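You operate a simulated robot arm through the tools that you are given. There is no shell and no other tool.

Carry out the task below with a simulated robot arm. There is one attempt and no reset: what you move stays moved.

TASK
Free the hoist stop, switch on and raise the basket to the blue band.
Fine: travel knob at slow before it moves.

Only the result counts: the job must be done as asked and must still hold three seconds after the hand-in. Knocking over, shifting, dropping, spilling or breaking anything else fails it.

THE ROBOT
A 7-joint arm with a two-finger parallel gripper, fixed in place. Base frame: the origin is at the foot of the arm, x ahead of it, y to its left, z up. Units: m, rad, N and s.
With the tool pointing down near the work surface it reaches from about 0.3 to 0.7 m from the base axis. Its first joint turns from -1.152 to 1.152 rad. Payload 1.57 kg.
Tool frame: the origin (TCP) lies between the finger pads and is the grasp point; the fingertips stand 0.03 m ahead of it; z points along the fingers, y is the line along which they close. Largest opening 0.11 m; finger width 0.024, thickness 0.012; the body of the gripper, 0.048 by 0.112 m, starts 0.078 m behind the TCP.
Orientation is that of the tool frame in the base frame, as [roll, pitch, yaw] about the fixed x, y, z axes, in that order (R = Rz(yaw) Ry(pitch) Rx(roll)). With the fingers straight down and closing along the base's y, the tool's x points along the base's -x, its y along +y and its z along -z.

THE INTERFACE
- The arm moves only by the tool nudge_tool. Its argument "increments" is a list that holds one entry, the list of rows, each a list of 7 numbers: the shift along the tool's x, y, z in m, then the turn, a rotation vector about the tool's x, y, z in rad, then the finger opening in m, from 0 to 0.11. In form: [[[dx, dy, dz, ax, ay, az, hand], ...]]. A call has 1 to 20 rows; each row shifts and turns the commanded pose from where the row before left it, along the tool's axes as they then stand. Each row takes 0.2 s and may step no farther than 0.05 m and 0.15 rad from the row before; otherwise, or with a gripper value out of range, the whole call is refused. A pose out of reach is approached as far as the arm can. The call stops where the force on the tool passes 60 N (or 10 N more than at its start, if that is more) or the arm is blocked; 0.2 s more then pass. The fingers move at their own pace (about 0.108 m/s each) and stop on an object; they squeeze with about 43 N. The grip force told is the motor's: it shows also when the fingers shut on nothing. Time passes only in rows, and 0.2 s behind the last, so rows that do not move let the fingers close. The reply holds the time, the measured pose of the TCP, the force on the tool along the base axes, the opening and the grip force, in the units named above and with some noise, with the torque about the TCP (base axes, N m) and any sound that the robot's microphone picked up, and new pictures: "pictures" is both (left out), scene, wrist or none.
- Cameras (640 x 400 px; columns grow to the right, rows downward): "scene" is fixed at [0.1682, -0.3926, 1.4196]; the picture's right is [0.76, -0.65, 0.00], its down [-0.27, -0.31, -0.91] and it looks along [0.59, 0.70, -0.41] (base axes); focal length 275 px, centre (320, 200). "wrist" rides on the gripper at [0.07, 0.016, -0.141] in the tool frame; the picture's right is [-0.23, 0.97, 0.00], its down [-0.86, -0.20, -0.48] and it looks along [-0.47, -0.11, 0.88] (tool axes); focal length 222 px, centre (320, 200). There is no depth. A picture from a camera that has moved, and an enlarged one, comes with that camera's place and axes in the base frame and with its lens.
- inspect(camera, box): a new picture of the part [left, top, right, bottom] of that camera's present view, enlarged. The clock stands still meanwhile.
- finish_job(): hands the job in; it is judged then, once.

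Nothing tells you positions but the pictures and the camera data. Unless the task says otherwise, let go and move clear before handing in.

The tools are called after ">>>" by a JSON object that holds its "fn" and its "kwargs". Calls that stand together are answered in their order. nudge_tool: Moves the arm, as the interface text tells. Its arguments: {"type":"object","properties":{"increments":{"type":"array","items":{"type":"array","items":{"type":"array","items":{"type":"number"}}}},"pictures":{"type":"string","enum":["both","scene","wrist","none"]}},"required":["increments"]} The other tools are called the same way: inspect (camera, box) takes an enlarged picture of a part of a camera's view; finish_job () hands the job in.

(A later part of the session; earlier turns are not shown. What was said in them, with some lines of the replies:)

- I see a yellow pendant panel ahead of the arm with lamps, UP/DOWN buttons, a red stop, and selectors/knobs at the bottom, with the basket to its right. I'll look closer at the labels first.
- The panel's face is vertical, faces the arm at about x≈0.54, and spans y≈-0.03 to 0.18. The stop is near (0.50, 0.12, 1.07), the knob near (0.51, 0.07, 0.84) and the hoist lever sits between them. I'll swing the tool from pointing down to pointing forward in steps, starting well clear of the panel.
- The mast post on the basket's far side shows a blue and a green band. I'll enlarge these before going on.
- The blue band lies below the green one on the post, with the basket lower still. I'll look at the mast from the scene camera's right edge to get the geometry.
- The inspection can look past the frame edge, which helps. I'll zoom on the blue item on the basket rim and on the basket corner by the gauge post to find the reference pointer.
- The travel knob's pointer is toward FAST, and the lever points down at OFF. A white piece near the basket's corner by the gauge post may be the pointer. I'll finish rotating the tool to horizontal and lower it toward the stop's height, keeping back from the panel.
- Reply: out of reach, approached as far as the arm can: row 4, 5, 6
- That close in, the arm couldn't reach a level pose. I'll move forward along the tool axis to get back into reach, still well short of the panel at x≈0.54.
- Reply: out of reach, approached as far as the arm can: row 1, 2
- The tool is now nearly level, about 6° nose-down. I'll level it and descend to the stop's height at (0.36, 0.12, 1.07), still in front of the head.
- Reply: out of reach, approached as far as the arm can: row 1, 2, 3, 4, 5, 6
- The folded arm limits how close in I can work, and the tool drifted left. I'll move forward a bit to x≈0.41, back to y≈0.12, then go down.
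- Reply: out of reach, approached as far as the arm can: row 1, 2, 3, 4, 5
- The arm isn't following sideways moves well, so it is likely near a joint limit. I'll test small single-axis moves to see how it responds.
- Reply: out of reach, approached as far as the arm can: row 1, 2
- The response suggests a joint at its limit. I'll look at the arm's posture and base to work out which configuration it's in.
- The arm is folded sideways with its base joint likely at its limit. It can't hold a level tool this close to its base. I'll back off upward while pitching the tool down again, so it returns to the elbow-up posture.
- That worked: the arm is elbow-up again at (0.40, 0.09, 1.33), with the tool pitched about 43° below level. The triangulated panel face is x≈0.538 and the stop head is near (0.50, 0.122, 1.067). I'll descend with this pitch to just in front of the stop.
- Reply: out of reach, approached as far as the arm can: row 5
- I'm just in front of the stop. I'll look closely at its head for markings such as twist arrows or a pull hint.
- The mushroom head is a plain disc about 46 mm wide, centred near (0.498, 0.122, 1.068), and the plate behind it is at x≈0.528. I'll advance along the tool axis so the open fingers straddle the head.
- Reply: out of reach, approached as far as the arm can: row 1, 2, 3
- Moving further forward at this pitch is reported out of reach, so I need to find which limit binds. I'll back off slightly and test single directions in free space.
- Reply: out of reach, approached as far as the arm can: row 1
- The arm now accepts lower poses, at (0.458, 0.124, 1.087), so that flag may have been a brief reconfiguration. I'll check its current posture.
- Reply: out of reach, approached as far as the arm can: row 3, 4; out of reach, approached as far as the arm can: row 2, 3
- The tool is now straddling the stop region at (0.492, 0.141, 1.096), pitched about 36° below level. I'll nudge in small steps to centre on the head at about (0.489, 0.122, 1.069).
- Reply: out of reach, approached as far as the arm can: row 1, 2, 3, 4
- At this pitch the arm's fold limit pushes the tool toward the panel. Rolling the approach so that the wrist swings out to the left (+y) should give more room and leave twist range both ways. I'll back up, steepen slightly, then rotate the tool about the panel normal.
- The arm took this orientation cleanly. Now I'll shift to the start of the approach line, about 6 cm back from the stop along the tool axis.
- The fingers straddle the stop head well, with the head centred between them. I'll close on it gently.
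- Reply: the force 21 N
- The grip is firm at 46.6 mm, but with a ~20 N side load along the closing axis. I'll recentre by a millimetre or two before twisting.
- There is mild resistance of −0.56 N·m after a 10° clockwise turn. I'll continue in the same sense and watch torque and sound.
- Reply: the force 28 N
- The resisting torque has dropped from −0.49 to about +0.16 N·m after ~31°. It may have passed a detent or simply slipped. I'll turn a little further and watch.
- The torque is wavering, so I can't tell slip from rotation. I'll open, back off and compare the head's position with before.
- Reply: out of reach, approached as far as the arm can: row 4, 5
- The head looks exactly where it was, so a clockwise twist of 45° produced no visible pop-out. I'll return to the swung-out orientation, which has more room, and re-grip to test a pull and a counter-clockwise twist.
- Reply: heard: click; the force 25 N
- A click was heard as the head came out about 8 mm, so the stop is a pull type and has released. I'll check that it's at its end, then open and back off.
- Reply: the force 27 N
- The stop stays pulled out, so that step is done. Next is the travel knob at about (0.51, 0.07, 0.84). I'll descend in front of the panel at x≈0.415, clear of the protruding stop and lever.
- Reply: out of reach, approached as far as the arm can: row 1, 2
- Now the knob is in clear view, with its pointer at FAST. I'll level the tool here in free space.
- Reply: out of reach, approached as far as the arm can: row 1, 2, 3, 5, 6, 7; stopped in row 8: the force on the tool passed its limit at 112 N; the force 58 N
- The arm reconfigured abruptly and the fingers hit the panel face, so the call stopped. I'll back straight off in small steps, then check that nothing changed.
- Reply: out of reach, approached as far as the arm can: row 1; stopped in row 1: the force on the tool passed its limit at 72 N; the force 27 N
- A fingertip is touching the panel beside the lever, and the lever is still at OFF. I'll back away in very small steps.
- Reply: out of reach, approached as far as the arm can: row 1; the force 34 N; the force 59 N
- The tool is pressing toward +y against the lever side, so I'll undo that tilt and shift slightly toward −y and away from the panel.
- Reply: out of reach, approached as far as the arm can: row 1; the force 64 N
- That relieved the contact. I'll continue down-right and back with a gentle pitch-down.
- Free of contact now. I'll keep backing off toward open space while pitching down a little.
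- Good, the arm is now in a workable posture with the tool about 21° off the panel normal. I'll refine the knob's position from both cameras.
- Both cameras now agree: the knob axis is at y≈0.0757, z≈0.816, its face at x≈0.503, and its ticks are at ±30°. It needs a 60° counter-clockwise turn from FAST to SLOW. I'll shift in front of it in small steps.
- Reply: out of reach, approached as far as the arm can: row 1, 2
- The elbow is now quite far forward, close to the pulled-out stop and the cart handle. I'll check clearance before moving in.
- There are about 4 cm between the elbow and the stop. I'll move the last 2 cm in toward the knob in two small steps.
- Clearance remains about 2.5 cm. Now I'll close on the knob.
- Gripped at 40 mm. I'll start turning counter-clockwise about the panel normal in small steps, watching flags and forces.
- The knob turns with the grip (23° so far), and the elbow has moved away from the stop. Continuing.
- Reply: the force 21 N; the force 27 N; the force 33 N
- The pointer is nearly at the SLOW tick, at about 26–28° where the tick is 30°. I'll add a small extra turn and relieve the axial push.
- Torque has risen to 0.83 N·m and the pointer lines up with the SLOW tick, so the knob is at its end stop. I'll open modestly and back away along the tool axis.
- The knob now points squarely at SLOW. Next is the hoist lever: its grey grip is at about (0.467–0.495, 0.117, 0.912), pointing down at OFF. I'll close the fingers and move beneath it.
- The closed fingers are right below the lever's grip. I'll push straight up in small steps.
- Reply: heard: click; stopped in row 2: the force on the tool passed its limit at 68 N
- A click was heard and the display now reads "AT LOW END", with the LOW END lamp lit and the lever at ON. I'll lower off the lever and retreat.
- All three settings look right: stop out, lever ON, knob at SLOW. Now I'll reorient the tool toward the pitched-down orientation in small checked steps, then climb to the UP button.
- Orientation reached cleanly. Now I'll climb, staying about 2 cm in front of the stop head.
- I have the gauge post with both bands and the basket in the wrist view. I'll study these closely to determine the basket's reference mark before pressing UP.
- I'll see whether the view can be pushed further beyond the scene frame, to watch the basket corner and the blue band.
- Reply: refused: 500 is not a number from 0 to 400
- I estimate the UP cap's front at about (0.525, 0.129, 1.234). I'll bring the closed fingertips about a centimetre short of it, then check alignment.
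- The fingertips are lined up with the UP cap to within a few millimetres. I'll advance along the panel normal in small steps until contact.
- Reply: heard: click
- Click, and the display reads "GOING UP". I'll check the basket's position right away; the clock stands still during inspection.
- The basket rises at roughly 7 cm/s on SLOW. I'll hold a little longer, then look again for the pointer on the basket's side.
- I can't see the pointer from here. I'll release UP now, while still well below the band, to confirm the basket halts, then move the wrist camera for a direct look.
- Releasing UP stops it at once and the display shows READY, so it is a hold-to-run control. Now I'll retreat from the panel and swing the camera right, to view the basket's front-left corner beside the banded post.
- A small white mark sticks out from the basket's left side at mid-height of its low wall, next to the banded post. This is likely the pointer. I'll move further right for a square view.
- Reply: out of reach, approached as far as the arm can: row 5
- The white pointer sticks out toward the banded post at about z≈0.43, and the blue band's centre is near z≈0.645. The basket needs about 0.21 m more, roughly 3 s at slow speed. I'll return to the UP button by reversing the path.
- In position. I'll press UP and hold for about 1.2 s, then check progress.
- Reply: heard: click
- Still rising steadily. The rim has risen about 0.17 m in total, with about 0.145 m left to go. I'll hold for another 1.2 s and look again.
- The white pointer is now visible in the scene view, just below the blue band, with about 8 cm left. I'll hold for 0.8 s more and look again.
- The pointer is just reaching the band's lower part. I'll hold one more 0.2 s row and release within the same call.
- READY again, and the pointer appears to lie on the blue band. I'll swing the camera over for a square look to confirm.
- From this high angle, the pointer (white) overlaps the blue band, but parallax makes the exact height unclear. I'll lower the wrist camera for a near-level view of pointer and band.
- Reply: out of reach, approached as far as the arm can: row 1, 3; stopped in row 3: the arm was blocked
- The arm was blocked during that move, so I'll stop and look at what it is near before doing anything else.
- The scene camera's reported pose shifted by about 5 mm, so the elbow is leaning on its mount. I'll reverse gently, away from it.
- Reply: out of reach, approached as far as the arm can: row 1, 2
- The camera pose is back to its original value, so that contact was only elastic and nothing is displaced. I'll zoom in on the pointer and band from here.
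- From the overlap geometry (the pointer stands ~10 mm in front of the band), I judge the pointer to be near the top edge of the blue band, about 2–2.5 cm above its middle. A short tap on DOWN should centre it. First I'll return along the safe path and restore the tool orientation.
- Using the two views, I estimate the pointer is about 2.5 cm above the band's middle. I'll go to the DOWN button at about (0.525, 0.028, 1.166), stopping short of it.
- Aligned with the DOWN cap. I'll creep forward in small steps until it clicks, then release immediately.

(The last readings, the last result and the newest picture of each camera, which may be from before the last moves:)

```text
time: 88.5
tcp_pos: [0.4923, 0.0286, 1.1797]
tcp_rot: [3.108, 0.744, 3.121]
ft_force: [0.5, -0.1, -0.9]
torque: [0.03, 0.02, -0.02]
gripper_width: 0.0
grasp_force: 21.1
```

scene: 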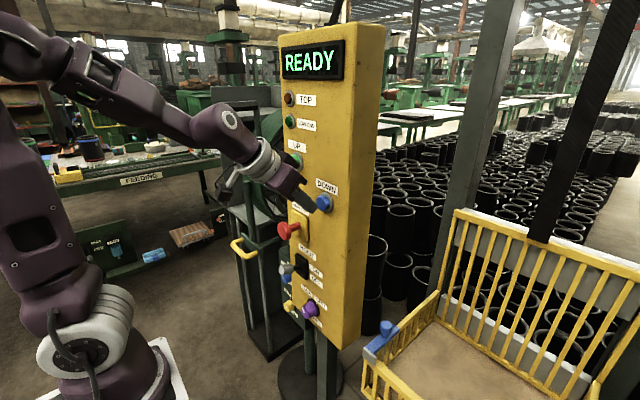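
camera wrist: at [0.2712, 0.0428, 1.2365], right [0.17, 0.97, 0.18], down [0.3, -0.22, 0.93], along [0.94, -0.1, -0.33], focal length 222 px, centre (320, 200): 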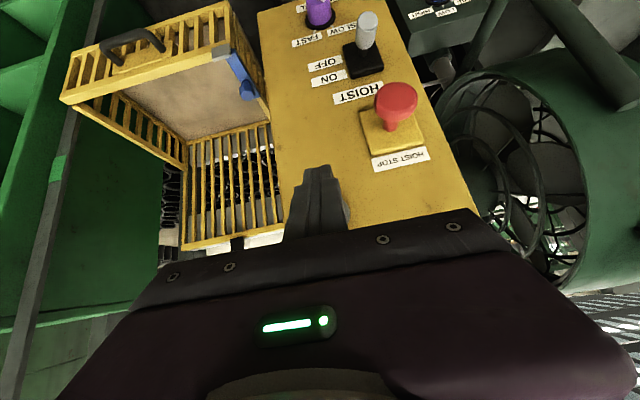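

No contact yet. Now one call: press, hold one row, release.

>>> {"fn": "nudge_tool", "kwargs": {"increments": [[[-0.0033, 0, 0.0031, 0, 0, 0, 0], [0, 0, 0, 0, 0, 0, 0], [0.0088, 0, -0.0081, 0, 0, 0, 0], [0, 0, 0, 0, 0, 0, 0]]], "pictures": "scene"}}

>>> {"fn": "inspect", "kwargs": {"camera": "scene", "box": [0, 395, 640, 400]}}

```text
time: 89.5
tcp_pos: [0.4849, 0.028, 1.1797]
tcp_rot: [3.106, 0.746, 3.119]
ft_force: [-0.6, 0.5, 0.6]
torque: [-0.01, 0.01, -0.02]
gripper_width: 0.0
grasp_force: 21.2
heard: click
```

scene: 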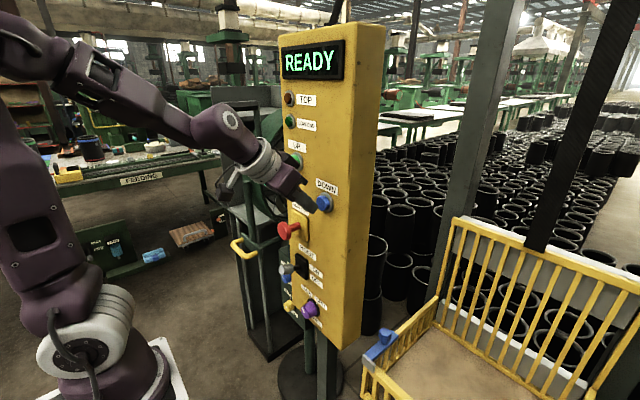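

```text
1.00 times, centred on (320, 398) of scene (not enlarged: the box is as wide or as high as the picture)
camera zoom: at [0.1681, -0.3926, 1.4196], right [0.76, -0.65, 0.0], down [-0.27, -0.31, -0.91], along [0.59, 0.7, -0.41], focal length 275 px, centre (320, 2)
```

zoom: 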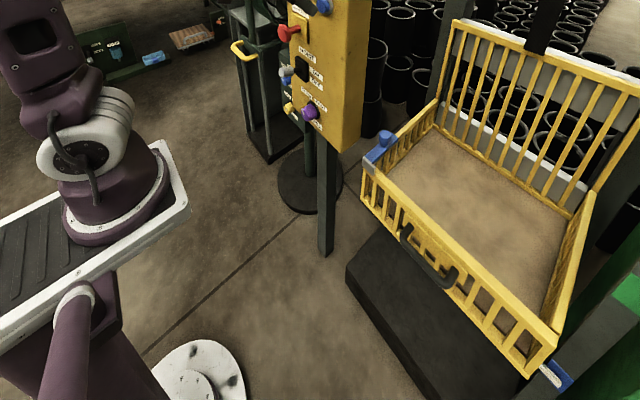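

Click heard, and the basket has dropped slightly. I'll retreat and re-check the pointer with the wrist camera.

>>> {"fn": "nudge_tool", "kwargs": {"increments": [[[0.0159, 0, -0.0147, 0, 0, 0, 0], [0.0159, 0, -0.0147, 0, 0, 0, 0], [0.0159, 0, -0.0147, 0, 0, 0, 0], [0.0096, -0.0397, 0.0066, 0, 0, 0, 0], [0.0096, -0.0397, 0.0066, 0, 0, 0, 0], [0.0096, -0.0397, 0.0066, 0, 0, 0, 0]]], "pictures": "none"}}

>>> {"fn": "nudge_tool", "kwargs": {"increments": [[[0.0096, -0.0397, 0.0066, 0, 0, 0, 0], [0.0096, -0.0397, 0.0066, 0, 0, 0, 0], [0.0096, -0.0397, 0.0066, 0, 0, 0, 0], [0.0096, -0.0397, 0.0066, 0, 0, 0, 0], [0.011, -0.03, 0.009, 0, 0, 0, 0], [0, 0, 0, 0, 0, 0, 0]]], "pictures": "both"}}

>>> {"fn": "inspect", "kwargs": {"camera": "wrist", "box": [160, 20, 280, 90]}}

```text
time: 91.0
tcp_pos: [0.4142, -0.0907, 1.1394]
tcp_rot: [3.107, 0.745, 3.119]
ft_force: [0.1, -0.5, -0.5]
torque: [0.02, 0.01, 0.02]
gripper_width: 0.0001
grasp_force: 21.2
```

```text
time: 92.3
tcp_pos: [0.4021, -0.2766, 1.0762]
tcp_rot: [3.106, 0.746, 3.117]
ft_force: [-0.2, -0.1, 0.2]
torque: [-0.01, 0.0, 0.01]
gripper_width: 0.0001
grasp_force: 21.5
camera wrist: at [0.2546, -0.2611, 1.1319], right [0.17, 0.97, 0.18], down [0.3, -0.22, 0.93], along [0.94, -0.1, -0.33], focal length 222 px, centre (320, 200)
```

scene: 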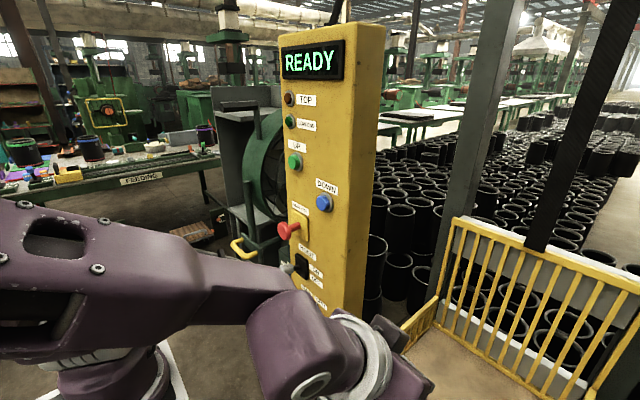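
wrist: 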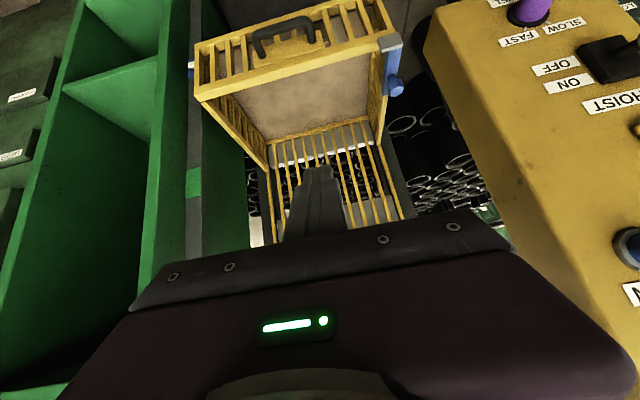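

```text
5.33 times, centred on (220, 55) of wrist
camera zoom: at [0.2546, -0.2611, 1.1319], right [0.17, 0.97, 0.18], down [0.3, -0.22, 0.93], along [0.94, -0.1, -0.33], focal length 1185 px, centre (853, 973)
```

zoom: 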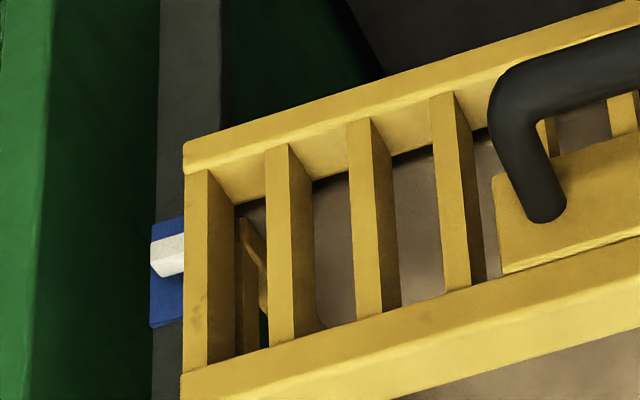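

>>> {"fn": "inspect", "kwargs": {"camera": "wrist", "box": [175, 50, 215, 75]}}

```text
16.00 times, centred on (195, 62) of wrist
camera zoom: at [0.2546, -0.2611, 1.1319], right [0.17, 0.97, 0.18], down [0.3, -0.22, 0.93], along [0.94, -0.1, -0.33], focal length 3554 px, centre (2320, 2400)
```

zoom: 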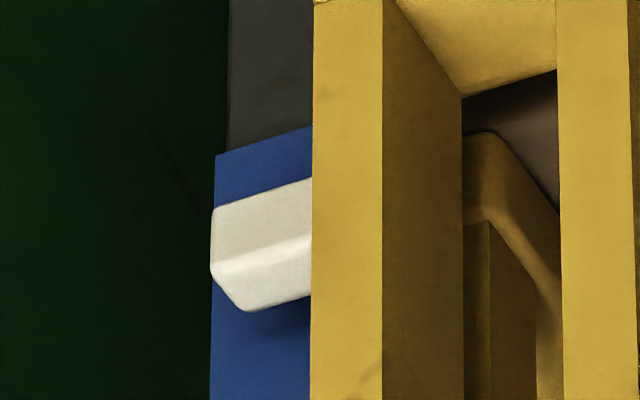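

The pointer now sits essentially at the middle of the blue band (within ~3 mm by my parallax estimate). I'll move to a clear pose, let some time pass, and verify the panel and the basket once more.

>>> {"fn": "nudge_tool", "kwargs": {"increments": [[[-0.0096, 0.0397, -0.0066, 0, 0, 0, 0.02], [-0.0096, 0.0397, -0.0066, 0, 0, 0, 0.02], [-0.0096, 0.0397, -0.0066, 0, 0, 0, 0.02], [-0.0096, 0.0397, -0.0066, 0, 0, 0, 0.02], [0, 0, 0, 0, 0, 0, 0.02], [0, 0, 0, 0, 0, 0, 0.02], [0, 0, 0, 0, 0, 0, 0.02]]], "pictures": "both"}}

>>> {"fn": "inspect", "kwargs": {"camera": "scene", "box": [0, 395, 640, 400]}}

>>> {"fn": "inspect", "kwargs": {"camera": "scene", "box": [260, 190, 380, 340]}}

>>> {"fn": "inspect", "kwargs": {"camera": "wrist", "box": [350, 0, 600, 10]}}

```text
time: 94.0
tcp_pos: [0.4117, -0.1197, 1.1259]
tcp_rot: [3.107, 0.744, 3.117]
ft_force: [0.3, 0.9, 0.3]
torque: [-0.03, 0.02, 0.0]
gripper_width: 0.0203
grasp_force: 0.0
camera wrist: at [0.2649, -0.1047, 1.1826], right [0.17, 0.97, 0.18], down [0.3, -0.22, 0.93], along [0.94, -0.1, -0.33], focal length 222 px, centre (320, 200)
```

scene: 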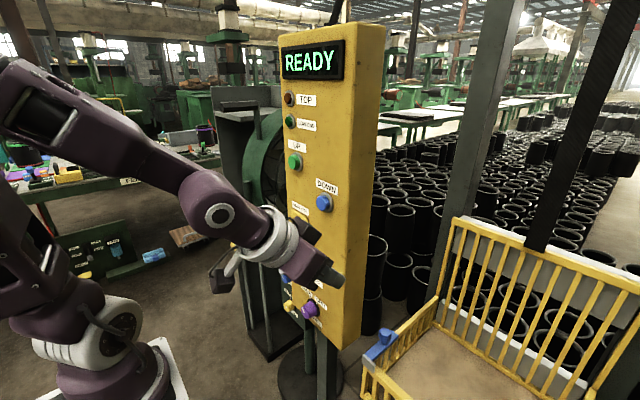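
wrist: 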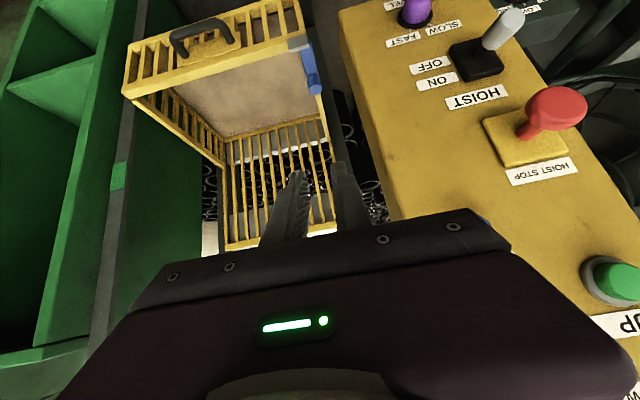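

```text
1.00 times, centred on (320, 398) of scene (not enlarged: the box is as wide or as high as the picture)
camera zoom: at [0.1682, -0.3926, 1.4196], right [0.76, -0.65, 0.0], down [-0.27, -0.31, -0.91], along [0.59, 0.7, -0.41], focal length 275 px, centre (320, 2)
```

zoom: 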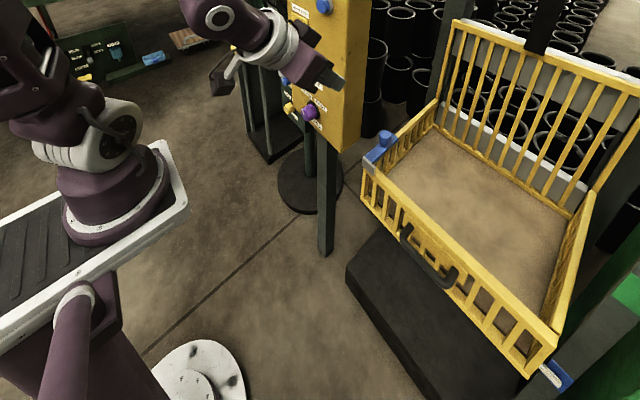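

```text
2.67 times, centred on (320, 265) of scene
camera zoom: at [0.1682, -0.3926, 1.4196], right [0.76, -0.65, 0.0], down [-0.27, -0.31, -0.91], along [0.59, 0.7, -0.41], focal length 734 px, centre (320, 27)
```

zoom: 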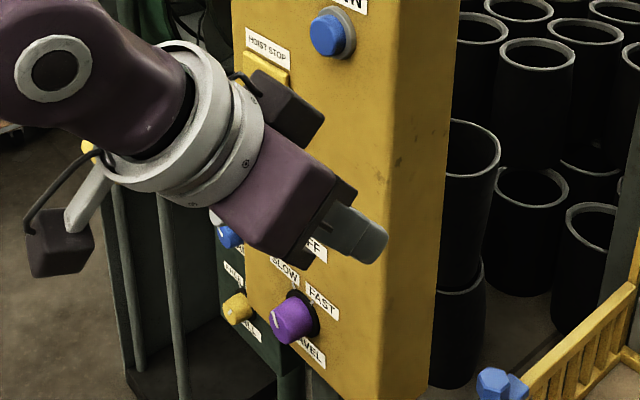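

```text
2.56 times, centred on (475, 5) of wrist
camera zoom: at [0.2649, -0.1047, 1.1826], right [0.17, 0.97, 0.18], down [0.3, -0.22, 0.93], along [0.94, -0.1, -0.33], focal length 569 px, centre (-77, 699)
```

zoom: 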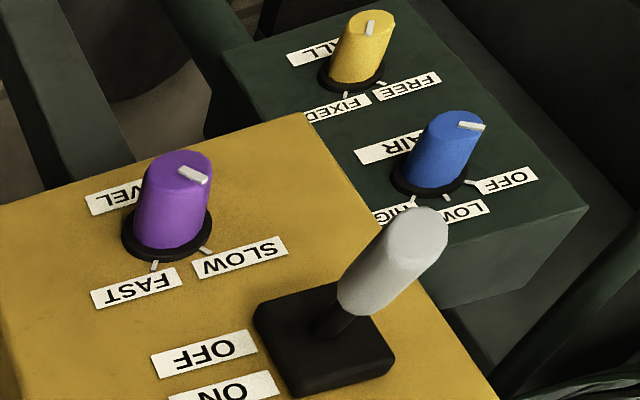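

All checks hold after several seconds: stop pulled out, lever at ON, knob at SLOW, display READY, pointer on the blue band, and the arm clear of everything. I'm handing the job in.

>>> {"fn": "finish_job", "kwargs": {}}

```text
The job is handed in.
```

I've handed the job in with the basket raised to the blue band. The white pointer on its left side sits at about the middle of the band, within roughly 3 mm by my estimate.

- **Hoist stop:** it releases by pulling, not twisting. I first turned the head about 45° clockwise to no effect, then pulled it out until it clicked, and it stayed out.
- **Travel knob:** it was at FAST. I turned it to SLOW before anything moved and checked the pointer against the tick.
- **Hoist lever:** it is at ON, and the display lit up.
- **Raising:** I held UP in two stages and overshot by about 2.5 cm, so I tapped DOWN once to bring the pointer back to the middle of the band. The display then read READY and the basket stayed put for more than four seconds before hand-in.

There were two unplanned contacts along the way:

- **Panel:** the fingers struck the panel face beside the lever, with the force peaking at 112 N. I saw no damage or change.
- **Scene camera:** the arm was blocked during one move and the scene camera's reported position shifted by about 5 mm. It read its original value again once I backed off.
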